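You operate a simulated robot arm through the tools that you are given. There is no shell and no other tool. Be economical: measure what you need, move in short steps, check, and stop when the job is done.

You are at the controls of a simulated robot arm. One attempt, no reset.

## Task
Start the duty pump and trim its gauge into the green.
Fine: close its grease cap, open the hand wheel fully and the duty valve before the switch goes on.

It is judged by the outcome, as a careful person would: the job done as asked, and still so three seconds after it is handed in. It fails if anything else is knocked over, pushed out of place, dropped, spilled or broken. A push-on lid holds only when it is set on centred and level and pressed home; a screw cap is set on level and turned clockwise until tight.

## Robot
A 7-joint arm with a two-finger parallel gripper on a trunk, on a base that drives. Base frame: it is fixed to the floor where the robot stands at the start and does not move with it; the origin is under the middle of the robot, x ahead of it, y to its left, z up; the surface under the hand at the start is at about z = 0.84. Readings come in m, degrees, newtons and seconds.
Its first joint turns from -149.0 to 149.0 degrees. Places, roughly: duty cap [0.7, 0.2, 0.9]; duty knob [0.8, 0.2, 1.1]; duty pump [0.8, 0.2, 1.1]; duty switch [0.8, 0, 1.1]; duty valve [0.8, 0.4, 1.1]; flush cap [0.6, -0.8, 0.9]; flush knob [0.8, -0.8, 1.1]; flush switch [0.8, -1, 1.1]; flush valve [0.8, -0.6, 1.1]; hand wheel [0.8, 0.5, 1.3]; pilot cap [0.6, -0.3, 0.9]; pilot knob [0.8, -0.3, 1.1]; pilot switch [0.8, -0.5, 1.1]; pilot valve [0.8, -0.1, 1.1]; standby cap [0.6, -1.3, 0.9]; standby knob [0.8, -1.3, 1.1]. Payload 3.5 kg.
The TCP is the grasp point between the finger pads, 0.023 m short of the fingertips. In the tool frame z runs along the fingers and y along their closing line. The gripper opens to 0.094 m. The fingers are 0.038 m wide and 0.01 m thick; the gripper's body (0.054 by 0.096 m) begins 0.039 m behind the TCP.
Orientation is that of the tool frame in the base frame, as [roll, pitch, yaw] about the fixed x, y, z axes, in that order (R = Rz(yaw) Ry(pitch) Rx(roll)). With the fingers straight down and closing along the base's y, the tool's x points along the base's -x, its y along +y and its z along -z.

## Interface
- The arm moves only by the tool play_rows. Its argument "plan" is text: rows parted by semicolons, each of 7 numbers parted by spaces: the shift along the tool's x, y, z in m, then the turn, a rotation vector about the tool's x, y, z in rad, then the gripper command, from -1 (fully open) to 1 (shut), values between in proportion. In form: x y z rx ry rz gripper; .... A call has 1 to 8 rows; each row is the pose to reach, as a shift and turn from the pose commanded when the call began, along the tool's axes at that moment. Rows are played at 5 a second. More than 0.05 m and 8.6 degrees between two rows, or a gripper value outside its range, and nothing of the call is played. A pose out of reach is approached as far as the arm can. The call stops where the force on the tool passes 40 N (or 10 N more than at its start, if that is more) or the arm is blocked; 0.2 s more then pass. The fingers move at their own pace (about 0.153 m/s each) and stop on an object; they squeeze with about 24 N. The grip force told is the motor's: it shows also when the fingers shut on nothing. Time passes only in rows, and 0.2 s behind the last, so rows that repeat a pose let the fingers close. It gives the time, the measured TCP pose, the force on the tool (base axes), the opening and the grip force at its end, in the units of the frame above (readings bear some noise), with the torque about the TCP (base axes, N m) and any sound that the robot's microphone picked up.
- Cameras (640 x 400 px; columns grow to the right, rows downward): "scene" is now at [-0.2395, 0.1629, 1.3002]; the picture's right is [-0.28, -0.96, 0.00], its down [-0.24, 0.07, -0.97] and it looks along [0.93, -0.27, -0.25] (base axes); focal length 286 px, centre (320, 200). "wrist" rides on the gripper at [0.087, 0.016, -0.074] in the tool frame; the picture's right is [-0.18, 0.98, 0.00], its down [-0.58, -0.11, -0.81] and it looks along [-0.79, -0.15, 0.59] (tool axes); focal length 243 px, centre (320, 200). There is no depth. A picture from a camera that has moved, and an enlarged one, comes with that camera's place and axes in the base frame and with its lens.
- get_image(camera): a new picture of that camera. No time passes.
- steer(legs): drives the robot by 1 to 6 legs, each [ahead, left, turn to the left] in m, m and degrees, along the robot's own axes; the way and the turn of a leg run together, so that a leg with both is an arc; at most 1.5 m and 180 degrees a leg. The arm and the cameras ride along, it lands a little off, and it stops where it bumps. It gives what a move gives.
- head_to(pan, tilt): turns the head with the scene camera to pan (to the left, within 143 degrees either way) and tilt (down, from -29 to 69), counted from straight ahead of the robot. It gives what a move gives.
- enlarge(camera, box): a new picture of the part [left, top, right, bottom] of that camera's present view, enlarged. No time passes.
- sign_off(): hands the job in; it is judged then, once.

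Go step by step. Nothing tells you exact positions but the pictures and the camera data: compare them with the known pose of the tool, close in by small moves and look again before you grip or let go. The budget is 120 turns and 82 pictures, counting those below and the enlarged ones. Unless the task says otherwise, let go and move clear before handing in, and close with one line.

The tools are called after "Call:" as a command line: name --argument value ..., lists and objects as JSON in quotes. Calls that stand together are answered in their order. play_rows: Moves the arm, as the interface text tells. Its arguments: {"type":"object","properties":{"plan":{"type":"string"}},"required":["plan"]} The other tools are called the same way: steer (legs) drives the base; head_to (pan, tilt) turns the head that bears the scene camera; get_image (camera) takes a picture; enlarge (camera, box) takes an enlarged picture of a part of a camera's view; sign_off () hands the job in.

At the start:

```text
time_s: 0.0
tcp_pos: [0.6188, 0.3056, 1.0017]
ee_rot: [-179.9, 0.1, -179.9]
force: [-0.5, 0.5, 0.3]
ft_torque: [-0.02, 0.01, -0.01]
grip_width: 0.0944
finger_force: 0.1
robot x, y, heading: [-0.0022, 0.0001, 0.1]
head pan, tilt: [-16.2, 14.3]
```

scene: 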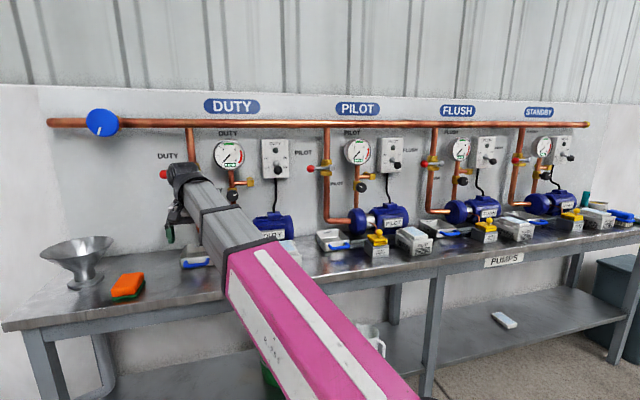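
wrist: 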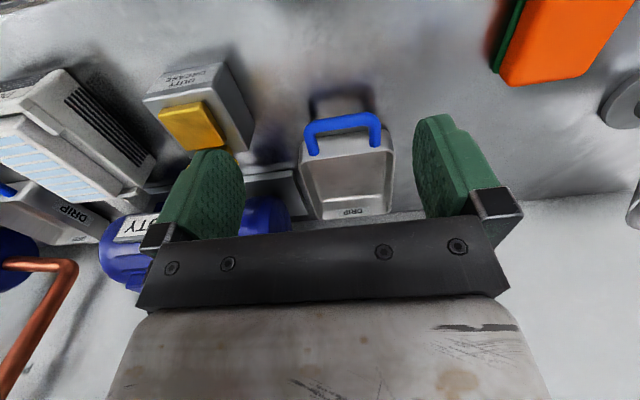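

I see the duty pump station to the left of centre, partly hidden by the arm. I'll take closer looks before moving.

Call:
enlarge --camera "scene" --box '[60, 80, 320, 300]'

Call:
enlarge --camera "wrist" --box '[60, 20, 420, 280]'

```text
1.82 times, centred on (190, 190) of scene
camera zoom: at [-0.2395, 0.1629, 1.3002], right [-0.28, -0.96, 0.0], down [-0.24, 0.07, -0.97], along [0.93, -0.27, -0.25], focal length 520 px, centre (556, 218)
```

zoom: 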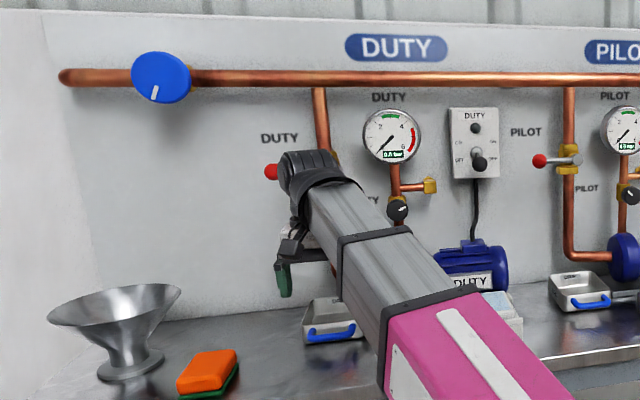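

```text
1.54 times, centred on (240, 150) of wrist
camera zoom: at [0.5328, 0.3225, 1.0727], right [0.18, 0.98, 0.0], down [0.58, -0.11, 0.81], along [0.79, -0.15, -0.59], focal length 373 px, centre (443, 277)
```

zoom: 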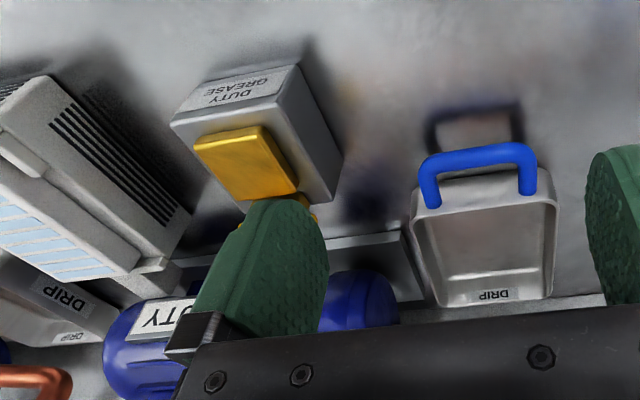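

The duty grease box sits near (0.62, 0.2) with a yellow cap that I can't see clearly. I'll lift the arm and move it right to uncover the view.

Call:
play_rows --plan "0.02 0 -0.045 0 0 0 -1; 0.04 0 -0.09 0 0 0 -1; 0.04 -0.045 -0.1 0 0 0 -1; 0.04 -0.09 -0.1 0 0 0 -1; 0.04 -0.14 -0.1 0 0 0 -1; 0.04 -0.19 -0.1 0 0 0 -1; 0.04 -0.24 -0.1 0 0 0 -1; 0.04 -0.29 -0.1 0 0 0 -1"

Call:
play_rows --plan "0 -0.05 0 0 0 0 -1; 0 -0.1 0 0 0 0 -1; 0 -0.15 0 0 0 0 -1; 0 -0.2 0 0 0 0 -1"

Call:
head_to --pan 5 --tilt 14

Call:
get_image --camera "scene"

```text
time_s: 1.2
tcp_pos: [0.5917, 0.1867, 1.0795]
ee_rot: [179.6, 1.1, 178.8]
force: [0.0, 13.9, -3.9]
ft_torque: [-1.35, -0.39, -1.46]
grip_width: 0.0941
finger_force: 0.0
out of reach, approached as far as the arm can: row 3, 4, 5
robot x, y, heading: [-0.002, 0.0007, -0.2]
head pan, tilt: [-16.2, 14.3]
stopped in row 5: the force on the tool passed its limit at 75 N (the readings are from after the stop); the commanded pose is now the measured one
```

```text
time_s: 1.5
tcp_pos: [0.5909, 0.1748, 1.0789]
ee_rot: [179.3, 1.2, 177.8]
force: [-0.4, 13.2, -2.2]
ft_torque: [-1.17, -0.29, -1.24]
grip_width: 0.0942
finger_force: 0.1
robot x, y, heading: [-0.0012, 0.0006, 0.1]
head pan, tilt: [-16.2, 14.3]
stopped in row 1: the force on the tool passed its limit at 67 N (the readings are from after the stop); the commanded pose is now the measured one
```

```text
time_s: 2.3
tcp_pos: [0.5906, 0.1729, 1.0792]
ee_rot: [179.5, 1.2, 177.9]
force: [0.1, 23.4, -8.9]
ft_torque: [-2.11, -0.9, -2.25]
grip_width: 0.0938
finger_force: 0.1
robot x, y, heading: [0.001, -0.0007, 0.2]
head pan, tilt: [5.0, 14.0]
```

```text
77 pictures are left
camera scene: at [-0.2361, 0.1971, 1.3007], right [0.09, -1.0, 0.0], down [-0.24, -0.02, -0.97], along [0.97, 0.08, -0.24], focal length 286 px, centre (320, 200)
```

scene: 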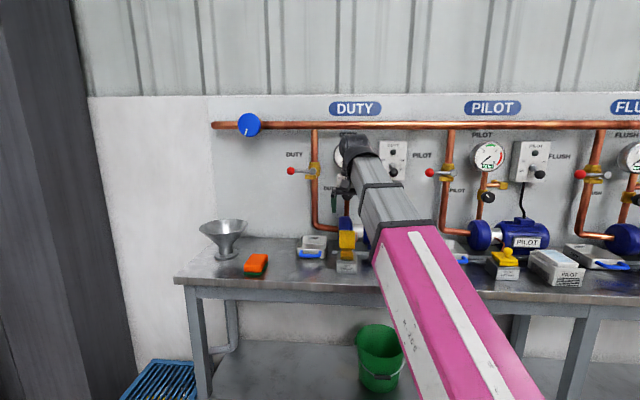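

Something pushed back on the arm. I'll look closely at what it touches before moving again.

Call:
enlarge --camera "scene" --box '[280, 100, 480, 290]'

Call:
get_image --camera "wrist"

```text
2.11 times, centred on (380, 195) of scene
camera zoom: at [-0.2361, 0.1971, 1.3007], right [0.09, -1.0, 0.0], down [-0.24, -0.02, -0.97], along [0.97, 0.08, -0.24], focal length 602 px, centre (194, 210)
```

zoom: 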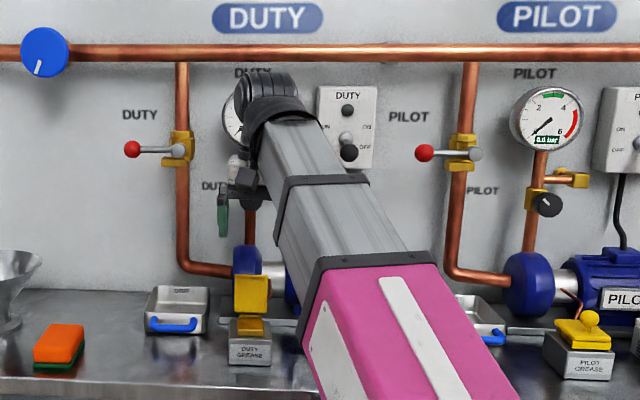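

```text
75 pictures are left
camera wrist: at [0.5041, 0.1925, 1.1503], right [0.22, 0.98, 0.01], down [0.56, -0.14, 0.82], along [0.8, -0.17, -0.58], focal length 243 px, centre (320, 200)
```

wrist: 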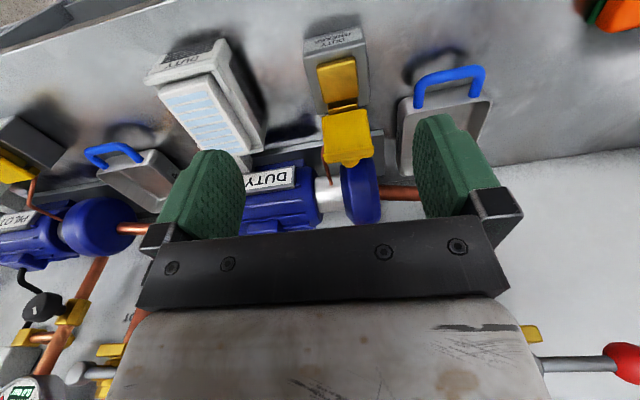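

The stop was the wrist camera touching the robot's own forearm, not the scenery. The duty grease cap is a hinged lid standing open, with its top edge near (0.71, 0.18, 0.956). I'll ease off the contact and tilt the tool forward to hook behind the lid.

Call:
play_rows --plan "-0.02 0.015 0 0 0 0 -1; -0.035 0.015 0 0 -0.13 0 0; -0.05 0.015 0 0 -0.26 0 1; -0.06 0.015 0 0 -0.39 0 1; -0.07 0.015 0 0 -0.52 0 1; -0.07 0.015 0 0 -0.65 0 1; -0.07 0.015 0 0 -0.78 0 1; -0.07 0.015 0 0 -0.78 0 1"

Call:
get_image --camera "wrist"

Call:
get_image --camera "scene"

```text
time_s: 4.1
tcp_pos: [0.6611, 0.1867, 1.081]
ee_rot: [179.2, 46.0, 177.5]
force: [0.7, 0.4, 0.0]
ft_torque: [0.02, 0.03, 0.0]
grip_width: 0.0
finger_force: 23.8
robot x, y, heading: [0.0026, -0.0017, -0.3]
head pan, tilt: [5.0, 14.0]
```

```text
74 pictures are left
camera wrist: at [0.5494, 0.2065, 1.0686], right [0.16, 0.98, 0.14], down [-0.18, -0.11, 0.98], along [0.97, -0.18, 0.16], focal length 243 px, centre (320, 200)
```

wrist: 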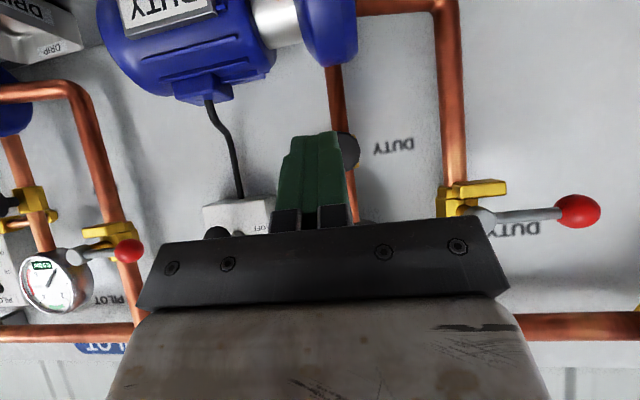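

```text
73 pictures are left
camera scene: at [-0.2361, 0.1972, 1.3007], right [0.09, -1.0, 0.0], down [-0.24, -0.02, -0.97], along [0.97, 0.08, -0.24], focal length 286 px, centre (320, 200)
```

scene: 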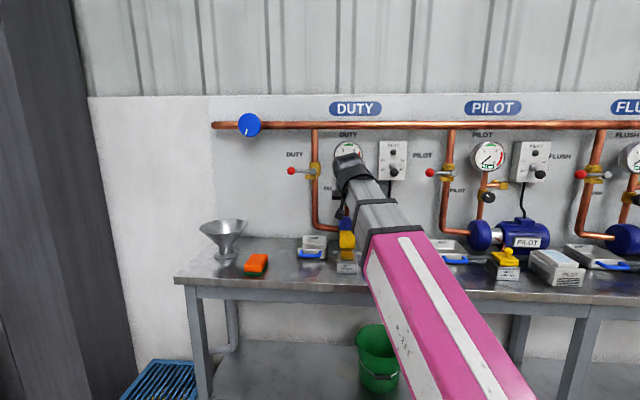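

The tool is tilted 45° and free. I'll move it over and just behind the lid top, then check.

Call:
play_rows --plan "-0.01 0 0.04 0 0 0 1; -0.0185 -0.002 0.078 0 0 0 1; -0.0185 -0.002 0.078 0 0 0 1"

Call:
enlarge --camera "scene" --box '[280, 140, 440, 290]'

Call:
get_image --camera "wrist"

```text
time_s: 4.9
tcp_pos: [0.7305, 0.1828, 1.0427]
ee_rot: [179.2, 45.9, 177.3]
force: [0.3, 0.0, 0.6]
ft_torque: [-0.01, -0.03, 0.01]
grip_width: 0.0
finger_force: 23.4
robot x, y, heading: [-0.0036, 0.0018, -0.3]
head pan, tilt: [5.0, 14.0]
```

```text
2.67 times, centred on (360, 215) of scene
camera zoom: at [-0.2362, 0.1972, 1.3007], right [0.09, -1.0, 0.0], down [-0.24, -0.02, -0.97], along [0.97, 0.08, -0.24], focal length 762 px, centre (213, 160)
```

zoom: 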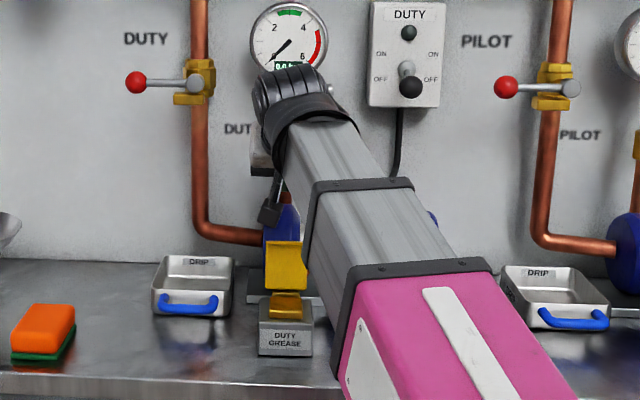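

```text
71 pictures are left
camera wrist: at [0.6178, 0.2028, 1.0302], right [0.16, 0.98, 0.14], down [-0.18, -0.11, 0.98], along [0.97, -0.18, 0.16], focal length 243 px, centre (320, 200)
```

wrist: 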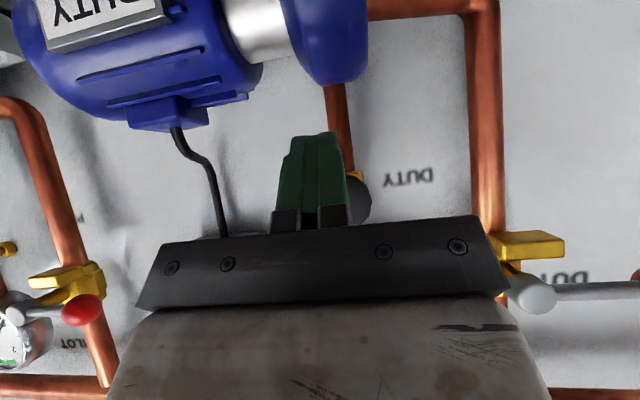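

The path looks clear: the pump nose is further back, near x = 0.77–0.8. I'll descend behind the lid.

Call:
play_rows --plan "0.02 -0.001 0.018 0 0 0 1; 0.04 -0.002 0.036 0 0 0 1; 0.064 -0.003 0.056 0 0 0 1; 0.064 -0.003 0.056 0 0 0 1"

Call:
enlarge --camera "scene" --box '[280, 140, 440, 290]'

Call:
get_image --camera "wrist"

```text
time_s: 5.7
tcp_pos: [0.7319, 0.1814, 0.9713]
ee_rot: [179.1, 47.3, 177.4]
force: [-0.6, 0.1, 0.2]
ft_torque: [0.04, 0.0, 0.0]
grip_width: 0.0
finger_force: 24.2
robot x, y, heading: [-0.0006, -0.0001, -0.1]
head pan, tilt: [5.0, 14.0]
stopped in row 3: the force on the tool passed its limit at 88 N (the readings are from after the stop); the commanded pose is now the measured one
```

```text
2.67 times, centred on (360, 215) of scene
camera zoom: at [-0.236, 0.1972, 1.3007], right [0.09, -1.0, 0.0], down [-0.24, -0.02, -0.97], along [0.97, 0.08, -0.24], focal length 762 px, centre (213, 160)
```

zoom: 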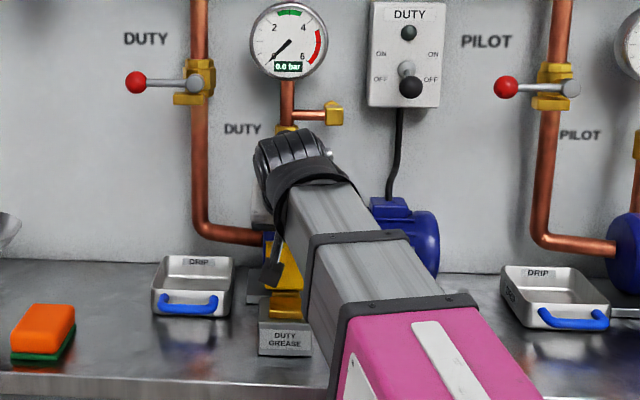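

```text
69 pictures are left
camera wrist: at [0.6191, 0.2002, 0.9566], right [0.16, 0.98, 0.15], down [-0.2, -0.11, 0.97], along [0.97, -0.18, 0.18], focal length 243 px, centre (320, 200)
```

wrist: 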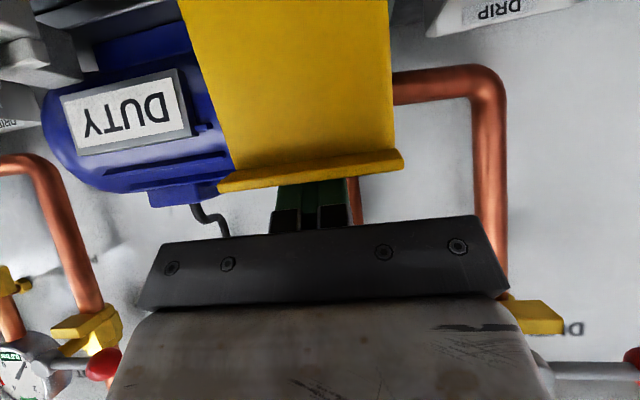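

The fingertips are behind the lid after a light touch on something, perhaps the lid's knob. I'll pull back toward the robot gently to swing it over.

Call:
play_rows --plan "0.007 0 -0.008 0 0 0 1; 0.014 0 -0.015 0 0 0 1; 0.021 0 -0.022 0 0 0 1; 0.027 0 -0.03 0 0 0 1; 0.034 0 -0.037 0 0 0 1"

Call:
get_image --camera "wrist"

```text
time_s: 6.2
tcp_pos: [0.7266, 0.1809, 0.9753]
ee_rot: [179.1, 48.2, 177.4]
force: [1.6, -0.7, 0.7]
ft_torque: [-0.01, -0.02, -0.03]
grip_width: 0.0
finger_force: 23.9
robot x, y, heading: [0.0003, 0.001, -0.0]
head pan, tilt: [5.0, 14.0]
stopped in row 2: the force on the tool passed its limit at 48 N (the readings are from after the stop); the commanded pose is now the measured one
```

```text
68 pictures are left
camera wrist: at [0.6139, 0.2001, 0.9597], right [0.15, 0.98, 0.15], down [-0.22, -0.11, 0.97], along [0.96, -0.18, 0.19], focal length 243 px, centre (320, 200)
```

wrist: 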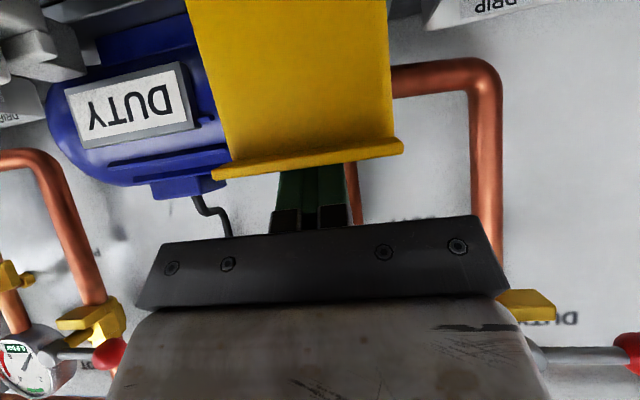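

The pull stopped on a force spike. I'll go slower.

Call:
play_rows --plan "0.002 0 -0.002 0 0 0 1; 0.004 0 -0.004 0 0 0 1; 0.006 0 -0.006 0 0 0 1; 0.008 0 -0.008 0 0 0 1; 0.01 0 -0.01 0 0 0 1; 0.012 0 -0.012 0 0 0 1; 0.014 0 -0.014 0 0 0 1; 0.016 0 -0.016 0 0 0 1"

Call:
get_image --camera "wrist"

Call:
enlarge --camera "scene" --box '[310, 190, 410, 280]'

```text
time_s: 6.9
tcp_pos: [0.723, 0.182, 0.9785]
ee_rot: [179.0, 48.7, 177.4]
force: [1.5, -0.7, 2.0]
ft_torque: [-0.04, -0.03, -0.01]
grip_width: 0.0
finger_force: 24.7
robot x, y, heading: [0.0006, -0.001, -0.2]
head pan, tilt: [5.0, 14.0]
stopped in row 3: the force on the tool passed its limit at 43 N (the readings are from after the stop); the commanded pose is now the measured one
```

```text
67 pictures are left
camera wrist: at [0.6109, 0.2002, 0.9609], right [0.15, 0.98, 0.15], down [-0.23, -0.11, 0.97], along [0.96, -0.18, 0.2], focal length 243 px, centre (320, 200)
```

wrist: 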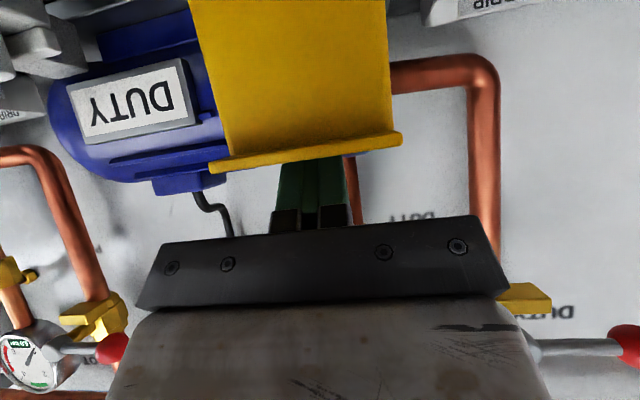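

```text
4.44 times, centred on (360, 235) of scene
camera zoom: at [-0.2353, 0.1972, 1.3007], right [0.09, -1.0, 0.0], down [-0.24, -0.02, -0.97], along [0.97, 0.08, -0.24], focal length 1271 px, centre (142, 44)
```

zoom: 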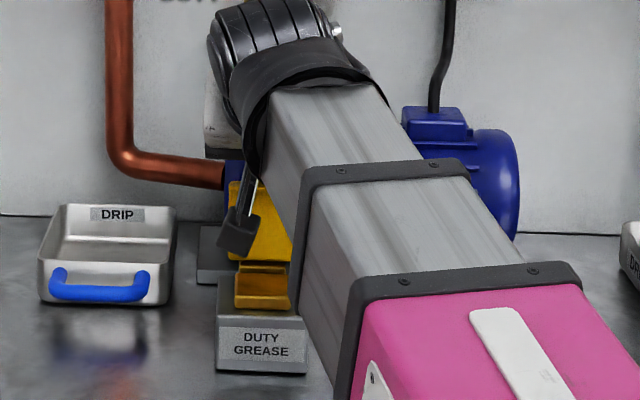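

The lid's top edge is riding on the fingers' slanted underside, so I'm pushing along the lid instead of over it. I'll lift, make the tool steeper, and come in behind again.

Call:
play_rows --plan "-0.019 0 -0.008 0 0 0 1; -0.038 0 -0.017 0 0 0 1; -0.038 0 -0.017 0 0.13 0 1; -0.038 0 -0.017 0 0.26 0 1; -0.038 0 -0.017 0 0.38 0 1; -0.038 0 -0.017 0 0.5 0 1; -0.038 0 -0.017 0 0.5 0 1"

Call:
get_image --camera "wrist"

```text
time_s: 8.5
tcp_pos: [0.7372, 0.18, 1.0171]
ee_rot: [179.3, 20.0, 178.0]
force: [-0.3, -0.9, 0.2]
ft_torque: [-0.02, 0.01, 0.01]
grip_width: 0.0
finger_force: 24.6
robot x, y, heading: [0.0016, -0.0002, -0.3]
head pan, tilt: [5.0, 14.0]
```

```text
65 pictures are left
camera wrist: at [0.6296, 0.199, 1.0561], right [0.2, 0.98, 0.07], down [0.27, -0.13, 0.96], along [0.94, -0.17, -0.29], focal length 243 px, centre (320, 200)
```

wrist: 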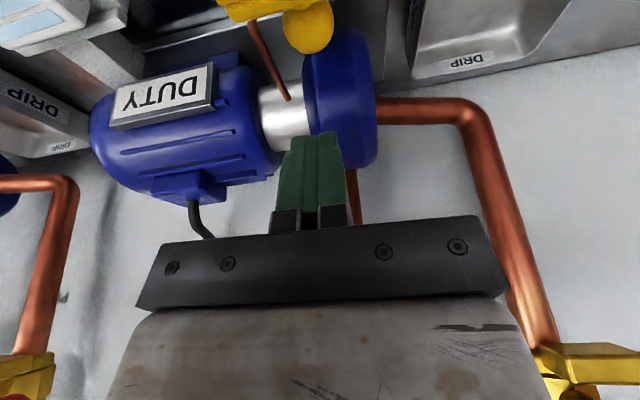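

The yellow lid's knob now seems to point upward, so the lid may have swung over. I'll check.

Call:
enlarge --camera "scene" --box '[310, 190, 410, 280]'

```text
4.44 times, centred on (360, 235) of scene
camera zoom: at [-0.2353, 0.1972, 1.3007], right [0.09, -1.0, 0.0], down [-0.24, -0.02, -0.97], along [0.97, 0.08, -0.24], focal length 1271 px, centre (142, 44)
```

zoom: 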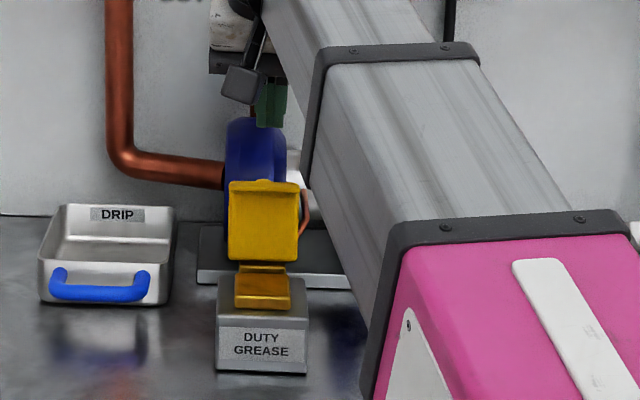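

The lid is still upright. Its knob sits on the back side, reaching to about x = 0.723. I'll descend steeply behind the knob in slow steps.

Call:
play_rows --plan "0.003 0.003 0.012 0 0 0 1; 0.006 0.003 0.024 0 0 0 1; 0.008 0.003 0.034 0 0 0 1; 0.010 0.003 0.042 0 0 0 1; 0.012 0.003 0.048 0 0 0 1"

Call:
get_image --camera "wrist"

```text
time_s: 9.7
tcp_pos: [0.7406, 0.1845, 0.9681]
ee_rot: [179.2, 20.2, 178.1]
force: [0.6, 0.1, 0.1]
ft_torque: [0.03, 0.0, -0.03]
grip_width: 0.0
finger_force: 23.7
robot x, y, heading: [0.0028, -0.0014, -0.1]
head pan, tilt: [5.0, 14.0]
```

```text
63 pictures are left
camera wrist: at [0.6344, 0.203, 1.0067], right [0.2, 0.98, 0.07], down [0.27, -0.13, 0.96], along [0.94, -0.18, -0.28], focal length 243 px, centre (320, 200)
```

wrist: 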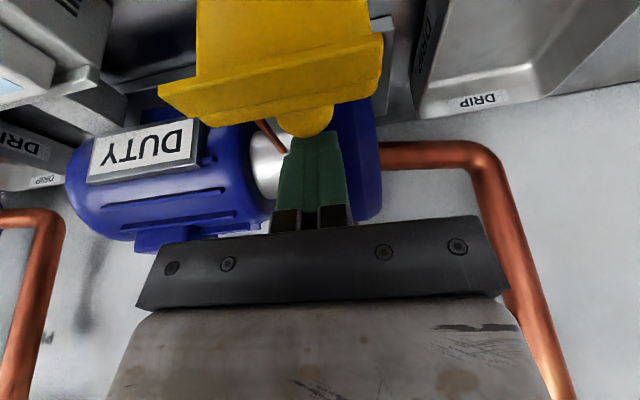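

The fingers are behind the knob without contact. Now I'll pull back slowly.

Call:
play_rows --plan "0.006 0 -0.002 0 0 0 1; 0.012 0 -0.004 0 0 0 1; 0.018 0 -0.006 0 0 0 1; 0.024 0 -0.008 0 0 0 1; 0.030 0 -0.01 0 0 0 1; 0.036 0 -0.012 0 0 0 1; 0.042 0 -0.014 0 0 0 1; 0.048 0 -0.016 0 0 0 1"

Call:
get_image --camera "wrist"

```text
time_s: 11.5
tcp_pos: [0.6894, 0.1824, 0.9674]
ee_rot: [179.3, 20.1, 178.0]
force: [-0.6, 0.4, -0.3]
ft_torque: [0.02, 0.01, 0.03]
grip_width: 0.0
finger_force: 24.0
robot x, y, heading: [0.0004, -0.0002, 0.0]
head pan, tilt: [5.0, 14.0]
```

```text
62 pictures are left
camera wrist: at [0.5834, 0.203, 1.0066], right [0.2, 0.98, 0.07], down [0.27, -0.13, 0.96], along [0.94, -0.18, -0.29], focal length 243 px, centre (320, 200)
```

wrist: 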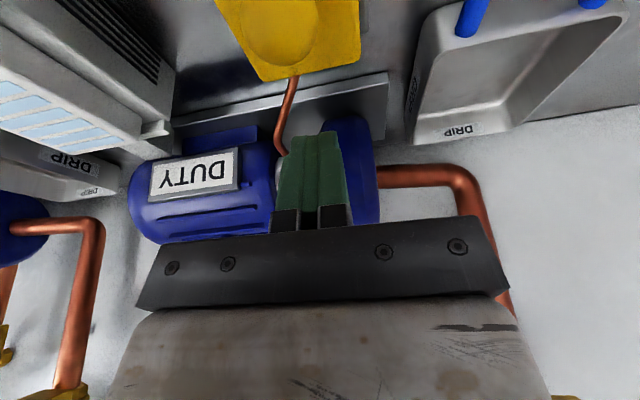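

The lid has swung over. I'll see whether it is fully down.

Call:
enlarge --camera "scene" --box '[310, 190, 410, 280]'

```text
4.44 times, centred on (360, 235) of scene
camera zoom: at [-0.2353, 0.1972, 1.3007], right [0.09, -1.0, 0.0], down [-0.24, -0.02, -0.97], along [0.97, 0.08, -0.24], focal length 1271 px, centre (142, 44)
```

zoom: 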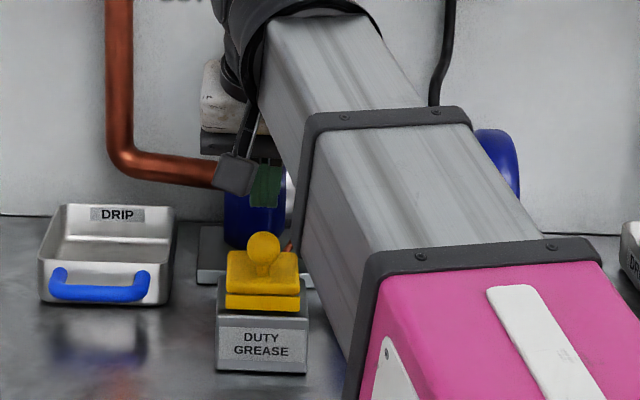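

It looks nearly shut. I'll compare with the closed pilot cap.

Call:
enlarge --camera "scene" --box '[470, 230, 560, 290]'

```text
6.67 times, centred on (515, 260) of scene
camera zoom: at [-0.2353, 0.1972, 1.3007], right [0.09, -1.0, 0.0], down [-0.24, -0.02, -0.97], along [0.97, 0.08, -0.24], focal length 1906 px, centre (-980, -200)
```

zoom: 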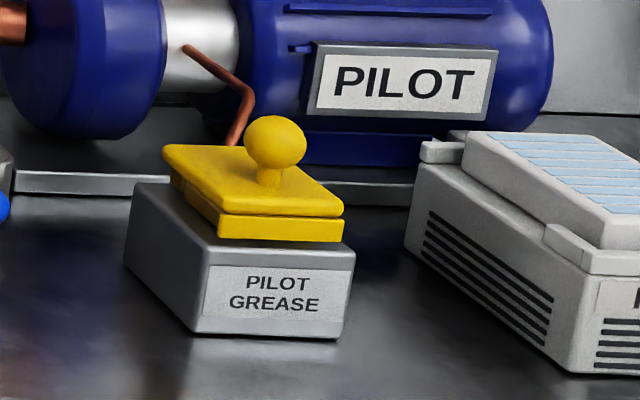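

It matches. I'll still press it home with the fingertips on the knob.

Call:
play_rows --plan "0.013 0 -0.012 0 0 0 1; 0.027 0 -0.020 0 0 0 1; 0.029 0 -0.015 0 0 0 1; 0.031 0 -0.010 0 0 0 1; 0.033 0 -0.005 0 0 0 1; 0.035 0 0.0 0 0 0 1; 0.037 0 0.005 0 0 0 1; 0.038 0 0.009 0 0 0 1"

Call:
enlarge --camera "scene" --box '[310, 190, 410, 280]'

```text
time_s: 12.9
tcp_pos: [0.6614, 0.1856, 0.9589]
ee_rot: [179.2, 20.7, 177.9]
force: [2.9, -1.0, 1.3]
ft_torque: [0.0, -0.02, -0.02]
grip_width: 0.0
finger_force: 23.5
robot x, y, heading: [0.0013, 0.0032, 0.1]
head pan, tilt: [5.0, 14.0]
stopped in row 7: the force on the tool passed its limit at 70 N (the readings are from after the stop); the commanded pose is now the measured one
```

```text
4.44 times, centred on (360, 235) of scene
camera zoom: at [-0.2348, 0.1972, 1.3007], right [0.09, -1.0, 0.0], down [-0.24, -0.02, -0.97], along [0.97, 0.08, -0.24], focal length 1271 px, centre (142, 44)
```

zoom: 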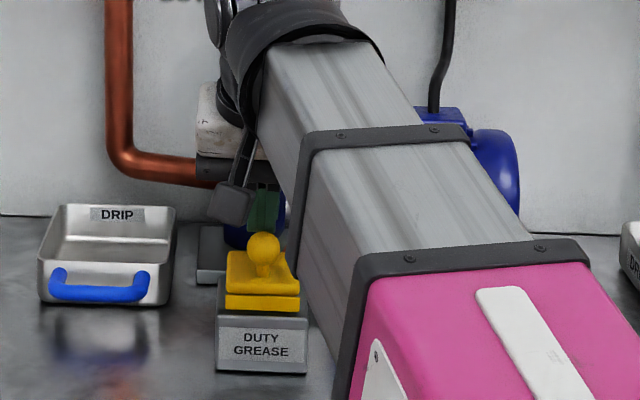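

The cap is closed and pressed home. Next is the blue hand wheel: I'll back off and enlarge it.

Call:
play_rows --plan "-0.006 0 -0.04 0 0 0 1; -0.01 0.02 -0.08 0 -0.1 0 0; -0.01 0.05 -0.1 0 -0.22 0 -1; 0.0 0.09 -0.12 0 -0.36 0 -1; 0.0 0.13 -0.13 0 -0.5 0 -1; 0.0 0.17 -0.13 0 -0.64 0 -1; 0.0 0.17 -0.13 0 -0.78 0 -1"

Call:
enlarge --camera "scene" --box '[200, 80, 420, 220]'

Call:
enlarge --camera "scene" --box '[215, 100, 285, 150]'

```text
time_s: 14.5
tcp_pos: [0.6207, 0.3549, 1.082]
ee_rot: [178.4, 65.5, 176.8]
force: [-0.1, 0.9, 0.0]
ft_torque: [0.01, 0.04, -0.01]
grip_width: 0.094
finger_force: 0.1
robot x, y, heading: [0.001, -0.0013, -0.1]
head pan, tilt: [5.0, 14.0]
```

```text
2.86 times, centred on (310, 150) of scene
camera zoom: at [-0.2349, 0.1973, 1.3007], right [0.09, -1.0, 0.0], down [-0.24, -0.02, -0.97], along [0.97, 0.08, -0.24], focal length 817 px, centre (349, 343)
```

zoom: 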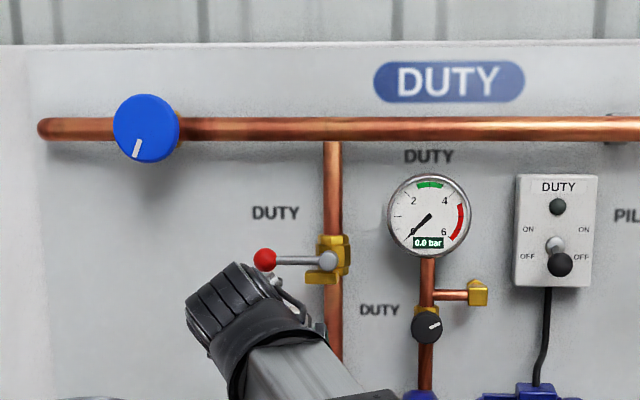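

```text
8.00 times, centred on (250, 125) of scene
camera zoom: at [-0.2349, 0.1973, 1.3007], right [0.09, -1.0, 0.0], down [-0.24, -0.02, -0.97], along [0.97, 0.08, -0.24], focal length 2288 px, centre (880, 800)
```

zoom: 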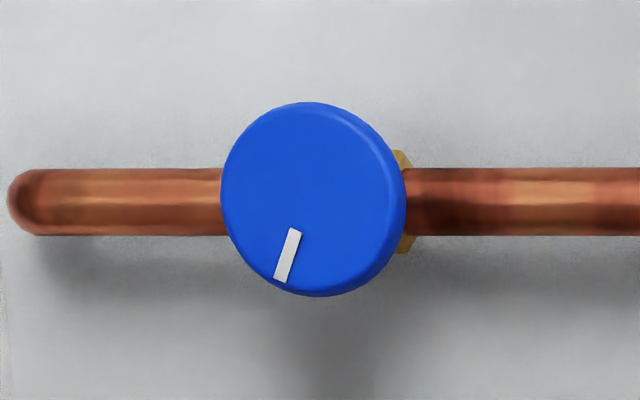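

The wheel is about 78 mm across, so the gripper can span it, near (0.78, 0.53, 1.315). I'll raise the arm level and drive the base left for a better reach.

Call:
play_rows --plan "-0.04 0 -0.018 0 -0.1 0 -1; -0.08 0 -0.036 0 -0.2 0 -1; -0.12 0 -0.055 0 -0.3 0 -1; -0.16 0 -0.073 0 -0.42 0 -1; -0.16 0 -0.073 0 -0.42 0 -1"

Call:
steer --legs '[[0, 0.25, 0]]'

Call:
get_image --camera "scene"

Call:
get_image --camera "wrist"

```text
time_s: 15.7
tcp_pos: [0.6224, 0.3582, 1.2554]
ee_rot: [126.0, 89.2, 124.2]
force: [-0.3, -0.1, -1.0]
ft_torque: [0.01, 0.0, -0.03]
grip_width: 0.0942
finger_force: 0.1
robot x, y, heading: [0.0, 0.0002, -0.2]
head pan, tilt: [5.0, 14.0]
```

```text
time_s: 17.6
tcp_pos: [0.6227, 0.6084, 1.2575]
ee_rot: [130.7, 89.2, 128.8]
force: [-0.8, 0.1, -0.5]
ft_torque: [0.01, -0.03, -0.04]
grip_width: 0.0941
finger_force: 0.0
robot x, y, heading: [-0.0015, 0.2536, -0.3]
head pan, tilt: [5.0, 14.0]
```

```text
56 pictures are left
camera scene: at [-0.2341, 0.4507, 1.3007], right [0.08, -1.0, 0.0], down [-0.24, -0.02, -0.97], along [0.97, 0.08, -0.24], focal length 286 px, centre (320, 200)
```

scene: 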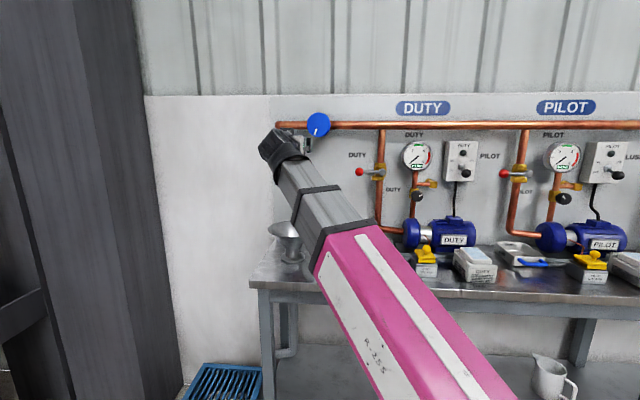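

```text
55 pictures are left
camera wrist: at [0.5489, 0.6275, 1.1693], right [0.03, 0.98, 0.2], down [-0.8, -0.09, 0.59], along [0.59, -0.18, 0.79], focal length 243 px, centre (320, 200)
```

wrist: 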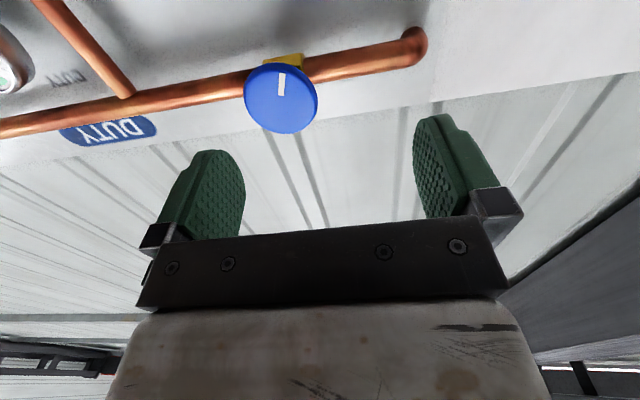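

Triangulation puts the wheel face centre at about (0.80, 0.541, 1.316). I'll line up in front of it with open fingers.

Call:
play_rows --plan "-0.02 -0.022 0.03 0 0 0 -1; -0.04 -0.044 0.06 0 0 0 -1; -0.059 -0.067 0.09 0 0 0 -1; -0.059 -0.067 0.115 0 0 0 -1; -0.059 -0.067 0.115 0 0 0 -1"

Call:
get_image --camera "wrist"

Call:
enlarge --camera "scene" --box '[250, 90, 390, 180]'

```text
time_s: 18.8
tcp_pos: [0.7372, 0.5363, 1.3151]
ee_rot: [131.1, 89.1, 129.1]
force: [0.5, -0.1, 0.5]
ft_torque: [0.01, 0.03, -0.06]
grip_width: 0.0941
finger_force: 0.0
robot x, y, heading: [0.0001, 0.2517, -0.2]
head pan, tilt: [5.0, 14.0]
```

```text
54 pictures are left
camera wrist: at [0.6628, 0.5555, 1.2275], right [0.04, 0.98, 0.2], down [-0.8, -0.09, 0.59], along [0.59, -0.18, 0.79], focal length 243 px, centre (320, 200)
```

wrist: 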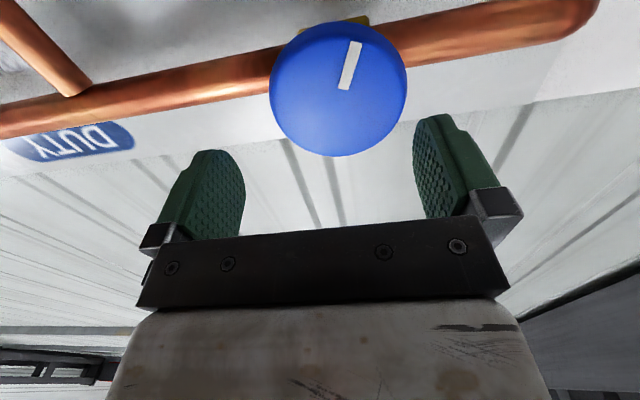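

```text
4.44 times, centred on (320, 135) of scene
camera zoom: at [-0.2341, 0.4507, 1.3007], right [0.08, -1.0, 0.0], down [-0.24, -0.02, -0.97], along [0.97, 0.08, -0.24], focal length 1271 px, centre (320, 489)
```

zoom: 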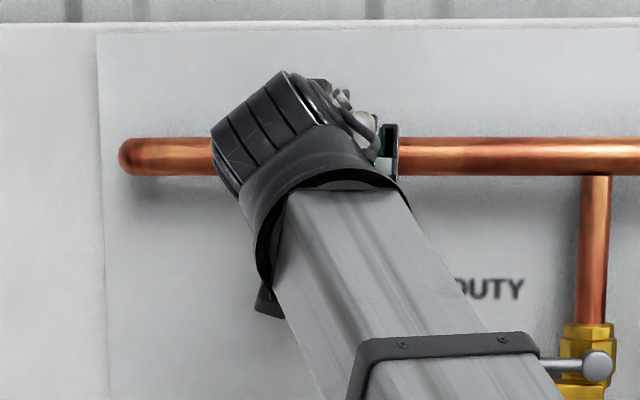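

The refined wheel centre is about (0.80, 0.545, 1.307). I'll advance so the pads overlap the rim, then close.

Call:
play_rows --plan "0.007 0.008 0.02 0 0 0 -1; 0.007 0.008 0.04 0 0 0 -1; 0.007 0.008 0.058 0 0 0 -1; 0.007 0.008 0.058 0 0 0 -0.5; 0.007 0.008 0.058 0 0 0 1; 0.007 0.008 0.058 0 0 0 1"

Call:
get_image --camera "wrist"

```text
time_s: 20.2
tcp_pos: [0.7945, 0.5448, 1.3058]
ee_rot: [126.9, 89.0, 125.1]
force: [-8.5, 9.8, -2.0]
ft_torque: [-0.08, -0.16, 1.44]
grip_width: 0.0842
finger_force: 45.3
robot x, y, heading: [0.0021, 0.2535, -0.5]
head pan, tilt: [5.0, 14.0]
```

```text
52 pictures are left
camera wrist: at [0.7196, 0.5641, 1.2191], right [0.03, 0.98, 0.2], down [-0.8, -0.09, 0.59], along [0.59, -0.18, 0.79], focal length 243 px, centre (320, 200)
```

wrist: 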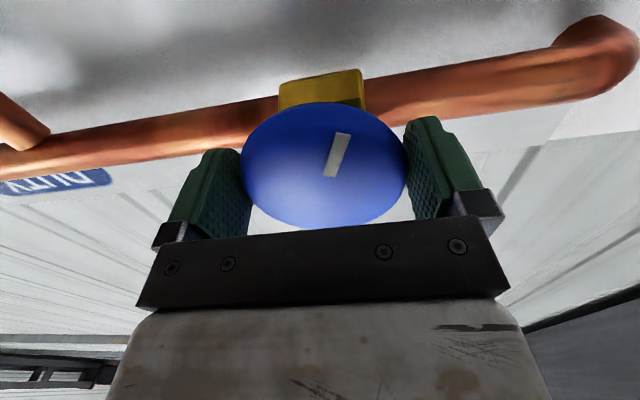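

The wheel is gripped at 84 mm. I'll turn it counter-clockwise as seen from the front, which opens it.

Call:
play_rows --plan "0 0.002 0 0 0 -0.1 1; 0 0.002 0 0 0 -0.22 1; 0 0.002 0 0 0 -0.34 1; 0 0.002 0 0 0 -0.46 1; 0 0.002 0 0 0 -0.58 1; 0 0.002 0 0 0 -0.7 1; 0 0.002 0 0 0 -0.82 1; 0 0.002 0 0 0 -0.94 1"

Call:
get_image --camera "wrist"

```text
time_s: 21.5
tcp_pos: [0.7939, 0.5397, 1.3079]
ee_rot: [-90.7, 55.8, -92.9]
force: [-5.3, -10.1, 9.9]
ft_torque: [0.12, 0.17, 0.04]
grip_width: 0.0842
finger_force: 44.8
robot x, y, heading: [0.0005, 0.2556, -0.0]
head pan, tilt: [5.0, 14.0]
stopped in row 6: the force on the tool passed its limit at 42 N (the readings are from after the stop); the commanded pose is now the measured one
```

```text
51 pictures are left
camera wrist: at [0.7179, 0.5076, 1.2261], right [0.03, 0.92, -0.4], down [-0.79, 0.27, 0.55], along [0.61, 0.3, 0.73], focal length 243 px, centre (320, 200)
```

wrist: 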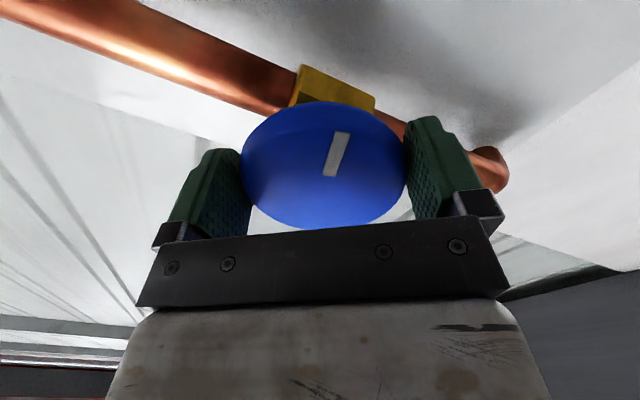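

It's turning with the grip. I'll nudge the centre a few millimetres to relieve the side load and go on.

Call:
play_rows --plan "-0.001 -0.004 0 0 0 0 1; -0.001 -0.004 0 0 0 -0.1 1; -0.001 -0.004 0 0 0 -0.2 1; -0.001 -0.004 0 0 0 -0.3 1; -0.001 -0.004 0 0 0 -0.4 1; -0.001 -0.004 0 0 0 -0.5 1; -0.001 -0.004 0 0 0 -0.6 1; -0.001 -0.004 0 0 0 -0.7 1"

```text
time_s: 23.3
tcp_pos: [0.7947, 0.5362, 1.3128]
ee_rot: [-90.3, 15.6, -92.4]
force: [-2.7, -23.6, 22.6]
ft_torque: [0.25, -0.78, -0.4]
grip_width: 0.0837
finger_force: 45.3
robot x, y, heading: [0.0033, 0.2552, -0.0]
head pan, tilt: [5.0, 14.0]
```

Rotation is fine, but the side load says the wheel centre is slightly higher. I'll correct and continue.

Call:
play_rows --plan "0.003 -0.005 0 0 0 0 1; 0.003 -0.005 0 0 0 -0.1 1; 0.003 -0.005 0 0 0 -0.2 1; 0.003 -0.005 0 0 0 -0.3 1; 0.003 -0.005 0 0 0 -0.4 1; 0.003 -0.005 0 0 0 -0.5 1; 0.003 -0.005 0 0 0 -0.6 1; 0.003 -0.005 0 0 0 -0.7 1"

Call:
get_image --camera "wrist"

```text
time_s: 25.0
tcp_pos: [0.7941, 0.5371, 1.318]
ee_rot: [-90.0, -20.1, -91.9]
force: [-8.2, 3.3, 5.0]
ft_torque: [0.07, 0.21, -0.54]
grip_width: 0.0839
finger_force: 44.9
robot x, y, heading: [0.0008, 0.252, -0.0]
head pan, tilt: [5.0, 14.0]
stopped in row 8: the force on the tool passed its limit at 45 N (the readings are from after the stop); the commanded pose is now the measured one
```

```text
50 pictures are left
camera wrist: at [0.7173, 0.4524, 1.3305], right [0.0, -0.17, -0.99], down [-0.79, 0.61, -0.1], along [0.62, 0.78, -0.13], focal length 243 px, centre (320, 200)
```

wrist: 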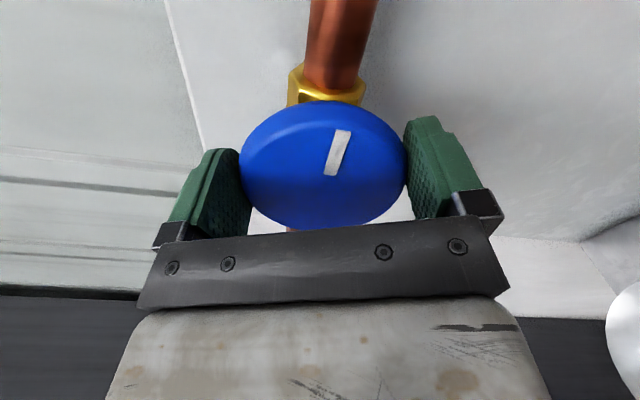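

It has turned about 110° so far. I'll try further with small steps to see whether this is the wheel's stop.

Call:
play_rows --plan "0 0 0 0 0 -0.06 1; 0 0 0 0 0 -0.12 1; 0 0 0 0 0 -0.18 1; 0 0 0 0 0 -0.24 1; 0 0 0 0 0 -0.3 1; 0 0 0 0 0 -0.36 1; 0 0 0 0 0 -0.42 1; 0 0 0 0 0 -0.48 1"

```text
time_s: 26.5
tcp_pos: [0.7957, 0.5388, 1.3212]
ee_rot: [-89.3, -41.5, -92.0]
force: [-10.0, 1.8, 6.2]
ft_torque: [0.06, -0.04, -0.25]
grip_width: 0.084
finger_force: 45.5
robot x, y, heading: [0.0023, 0.2515, -0.2]
head pan, tilt: [5.0, 14.0]
stopped in row 7: the force on the tool passed its limit at 42 N (the readings are from after the stop); the commanded pose is now the measured one
```

It's still turning, now at about 131°. I'll continue with a small recentring.

Call:
play_rows --plan "-0.003 0.001 -0.002 0 0 0 1; -0.003 0.001 -0.002 0 0 -0.08 1; -0.003 0.001 -0.002 0 0 -0.16 1; -0.003 0.001 -0.002 0 0 -0.24 1; -0.003 0.001 -0.002 0 0 -0.32 1; -0.003 0.001 -0.002 0 0 -0.4 1; -0.003 0.001 -0.002 0 0 -0.48 1; -0.003 0.001 -0.002 0 0 -0.56 1"

Call:
get_image --camera "wrist"

```text
time_s: 27.1
tcp_pos: [0.7958, 0.5394, 1.3203]
ee_rot: [-88.6, -45.8, -92.6]
force: [-5.5, -4.0, 4.8]
ft_torque: [0.01, 0.26, 0.32]
grip_width: 0.084
finger_force: 45.0
robot x, y, heading: [0.0014, 0.2558, -0.1]
head pan, tilt: [5.0, 14.0]
stopped in row 3: the force on the tool passed its limit at 41 N (the readings are from after the stop); the commanded pose is now the measured one
```

```text
49 pictures are left
camera wrist: at [0.7174, 0.469, 1.3685], right [0.0, -0.58, -0.82], down [-0.79, 0.51, -0.35], along [0.62, 0.64, -0.46], focal length 243 px, centre (320, 200)
```

wrist: 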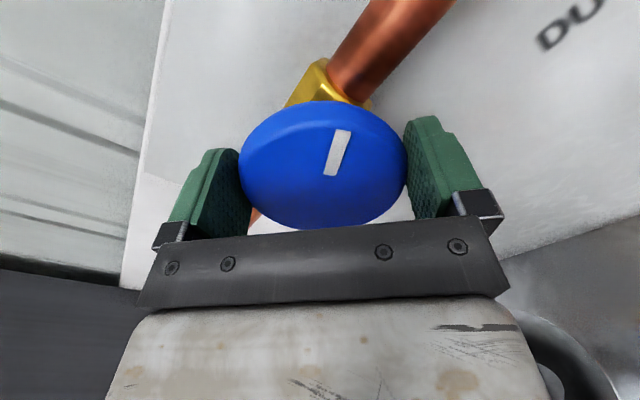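

The wrist is loading up, so I'll release, back off and wind the wrist back for a fresh grip.

Call:
play_rows --plan "0 0 0 0 0 0 -1; 0 0 0 0 0 0 -1; 0 0 -0.04 0 0 0 -1; 0 0 -0.04 0 0 0.14 -1; 0 0 -0.04 0 0 0.28 -1; 0 0 -0.04 0 0 0.42 -1; 0 0 -0.04 0 0 0.56 -1; 0 0 -0.04 0 0 0.7 -1"

Call:
play_rows --plan "0 0 0 0 0 0.14 -1; 0 0 0 0 0 0.28 -1; 0 0 0 0 0 0.42 -1; 0 0 0 0 0 0.56 -1; 0 0 0 0 0 0.7 -1; 0 0 0 0 0 0.84 -1; 0 0 0 0 0 0.98 -1; 0 0 0 0 0 1.12 -1"

Call:
play_rows --plan "0 0 0 0 0 0.14 -1; 0 0 0 0 0 0.28 -1; 0 0 0 0 0 0.42 -1; 0 0 0 0 0 0.5 -1; 0 0 0 0 0 0.5 -1"

Call:
get_image --camera "wrist"

```text
time_s: 28.9
tcp_pos: [0.7559, 0.5412, 1.3182]
ee_rot: [-89.0, -5.6, -91.6]
force: [-0.2, -0.7, 0.0]
ft_torque: [0.02, 0.01, -0.02]
grip_width: 0.0938
finger_force: 0.0
robot x, y, heading: [0.0029, 0.2554, -0.3]
head pan, tilt: [5.0, 14.0]
```

```text
time_s: 30.7
tcp_pos: [0.7551, 0.5416, 1.3186]
ee_rot: [-88.3, 58.6, -90.1]
force: [0.3, -0.5, 0.9]
ft_torque: [0.03, 0.02, -0.02]
grip_width: 0.0937
finger_force: 0.1
robot x, y, heading: [-0.0022, 0.2571, -0.6]
head pan, tilt: [5.0, 14.0]
```

```text
time_s: 31.9
tcp_pos: [0.7546, 0.5413, 1.3201]
ee_rot: [-72.8, 87.1, -74.3]
force: [-0.5, -0.5, 1.0]
ft_torque: [0.0, 0.01, 0.02]
grip_width: 0.094
finger_force: 0.0
robot x, y, heading: [0.001, 0.2518, -0.1]
head pan, tilt: [5.0, 14.0]
```

```text
48 pictures are left
camera wrist: at [0.6827, 0.5541, 1.2297], right [0.02, 0.99, 0.14], down [-0.82, -0.06, 0.57], along [0.58, -0.12, 0.81], focal length 243 px, centre (320, 200)
```

wrist: 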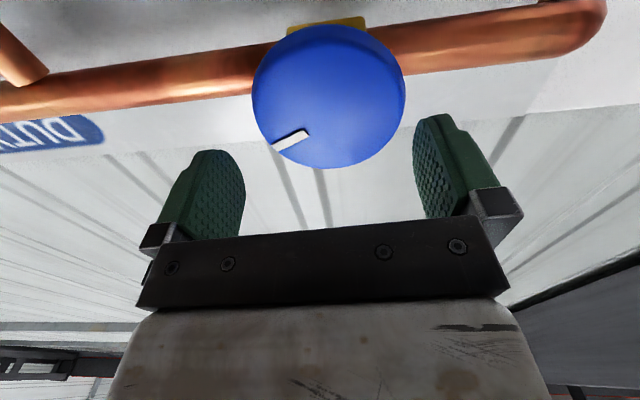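

The marker moved as expected, about 135° counter-clockwise. I'll wind back a bit further for more stroke, then regrip.

Call:
play_rows --plan "0 0 0 0 0 0.14 -1; 0 0 0 0 0 0.28 -1; 0 0 0 0 0 0.42 -1; 0 0 0 0 0 0.56 -1; 0 0 0 0 0 0.7 -1; 0 0 0 0 0 0.84 -1; 0 0 0 0 0 0.98 -1; 0 0 0 0 0 1.12 -1"

Call:
play_rows --plan "0 0 0.02 0 0 0 -1; 0 0 0.038 0 0 0 -1; 0 0 0.038 0 0 0 0; 0 0 0.038 0 0 0 1; 0 0 0.038 0 0 0 1"

```text
time_s: 33.7
tcp_pos: [0.7547, 0.5417, 1.3196]
ee_rot: [88.9, 28.7, 87.9]
force: [-1.0, -0.3, -0.3]
ft_torque: [-0.02, -0.02, -0.01]
grip_width: 0.0941
finger_force: 0.0
robot x, y, heading: [0.0005, 0.2522, -0.2]
head pan, tilt: [5.0, 14.0]
```

```text
time_s: 34.9
tcp_pos: [0.7925, 0.5376, 1.3199]
ee_rot: [89.1, 28.7, 88.0]
force: [-9.5, -7.5, -20.9]
ft_torque: [-0.19, 0.43, -0.52]
grip_width: 0.0836
finger_force: 45.0
robot x, y, heading: [-0.0018, 0.2495, -0.3]
head pan, tilt: [5.0, 14.0]
```

It's gripped. I'll relieve the offset and keep turning counter-clockwise.

Call:
play_rows --plan "0 -0.004 -0.001 0 0 0 1; 0 -0.004 -0.001 0 0 -0.12 1; 0 -0.004 -0.001 0 0 -0.24 1; 0 -0.004 -0.001 0 0 -0.36 1; 0 -0.004 -0.001 0 0 -0.48 1; 0 -0.004 -0.001 0 0 -0.6 1; 0 -0.004 -0.001 0 0 -0.72 1; 0 -0.004 -0.001 0 0 -0.84 1"

Call:
play_rows --plan "0 0 0 0 0 -0.1 1; 0 0 0 0 0 -0.2 1; 0 0 0 0 0 -0.3 1; 0 0 0 0 0 -0.4 1; 0 0 0 0 0 -0.5 1; 0 0 0 0 0 -0.6 1; 0 0 0 0 0 -0.7 1; 0 0 0 0 0 -0.8 1"

```text
time_s: 35.9
tcp_pos: [0.7932, 0.5389, 1.3202]
ee_rot: [87.9, 47.0, 87.2]
force: [-5.7, -1.2, 5.7]
ft_torque: [0.01, 1.1, -0.11]
grip_width: 0.0836
finger_force: 44.7
robot x, y, heading: [0.0021, 0.2515, -0.3]
head pan, tilt: [5.0, 14.0]
stopped in row 4: the force on the tool passed its limit at 43 N (the readings are from after the stop); the commanded pose is now the measured one
```

```text
time_s: 37.3
tcp_pos: [0.792, 0.5418, 1.322]
ee_rot: [77.0, 81.5, 76.4]
force: [-7.3, 4.7, 3.0]
ft_torque: [0.02, 0.61, 0.04]
grip_width: 0.0835
finger_force: 45.3
robot x, y, heading: [0.0016, 0.2565, -0.5]
head pan, tilt: [5.0, 14.0]
stopped in row 7: the force on the tool passed its limit at 41 N (the readings are from after the stop); the commanded pose is now the measured one
```

It keeps turning, with the stops coming from small off-centre loads. I'll recentre and continue.

Call:
play_rows --plan "0.005 -0.001 0 0 0 0 1; 0.005 -0.001 0 0 0 -0.08 1; 0.005 -0.001 0 0 0 -0.16 1; 0.005 -0.001 0 0 0 -0.26 1; 0.005 -0.001 0 0 0 -0.36 1; 0.005 -0.001 0 0 0 -0.46 1; 0.005 -0.001 0 0 0 -0.56 1; 0.005 -0.001 0 0 0 -0.66 1"

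Call:
play_rows --plan "0 0 0 0 0 -0.1 1; 0 0 0 0 0 -0.2 1; 0 0 0 0 0 -0.3 1; 0 0 0 0 0 -0.4 1; 0 0 0 0 0 -0.5 1; 0 0 0 0 0 -0.6 1; 0 0 0 0 0 -0.7 1; 0 0 0 0 0 -0.8 1"

Call:
get_image --camera "wrist"

```text
time_s: 39.1
tcp_pos: [0.7952, 0.5452, 1.3155]
ee_rot: [-86.3, 60.5, -87.4]
force: [0.2, 32.0, -2.7]
ft_torque: [1.37, 0.15, 1.23]
grip_width: 0.0835
finger_force: 45.3
robot x, y, heading: [0.0045, 0.2573, -0.2]
head pan, tilt: [5.0, 14.0]
```

```text
time_s: 40.0
tcp_pos: [0.7942, 0.5455, 1.3148]
ee_rot: [-87.8, 42.4, -88.9]
force: [1.7, 9.6, -4.7]
ft_torque: [0.5, 0.61, 1.25]
grip_width: 0.0839
finger_force: 45.1
robot x, y, heading: [0.0023, 0.2515, -0.1]
head pan, tilt: [5.0, 14.0]
stopped in row 4: the force on the tool passed its limit at 49 N (the readings are from after the stop); the commanded pose is now the measured one
```

```text
47 pictures are left
camera wrist: at [0.7219, 0.4923, 1.2411], right [0.02, 0.8, -0.6], down [-0.82, 0.36, 0.45], along [0.58, 0.48, 0.66], focal length 243 px, centre (320, 200)
```

wrist: 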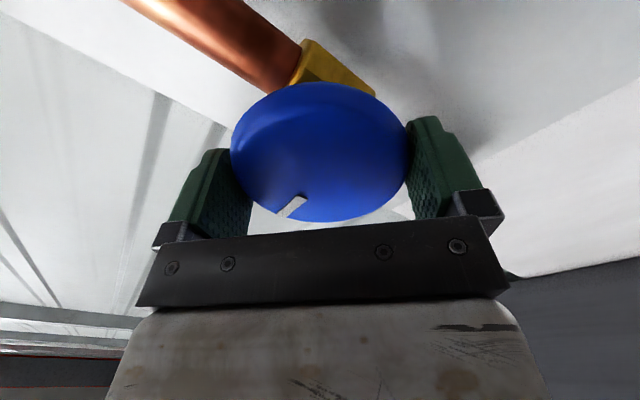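

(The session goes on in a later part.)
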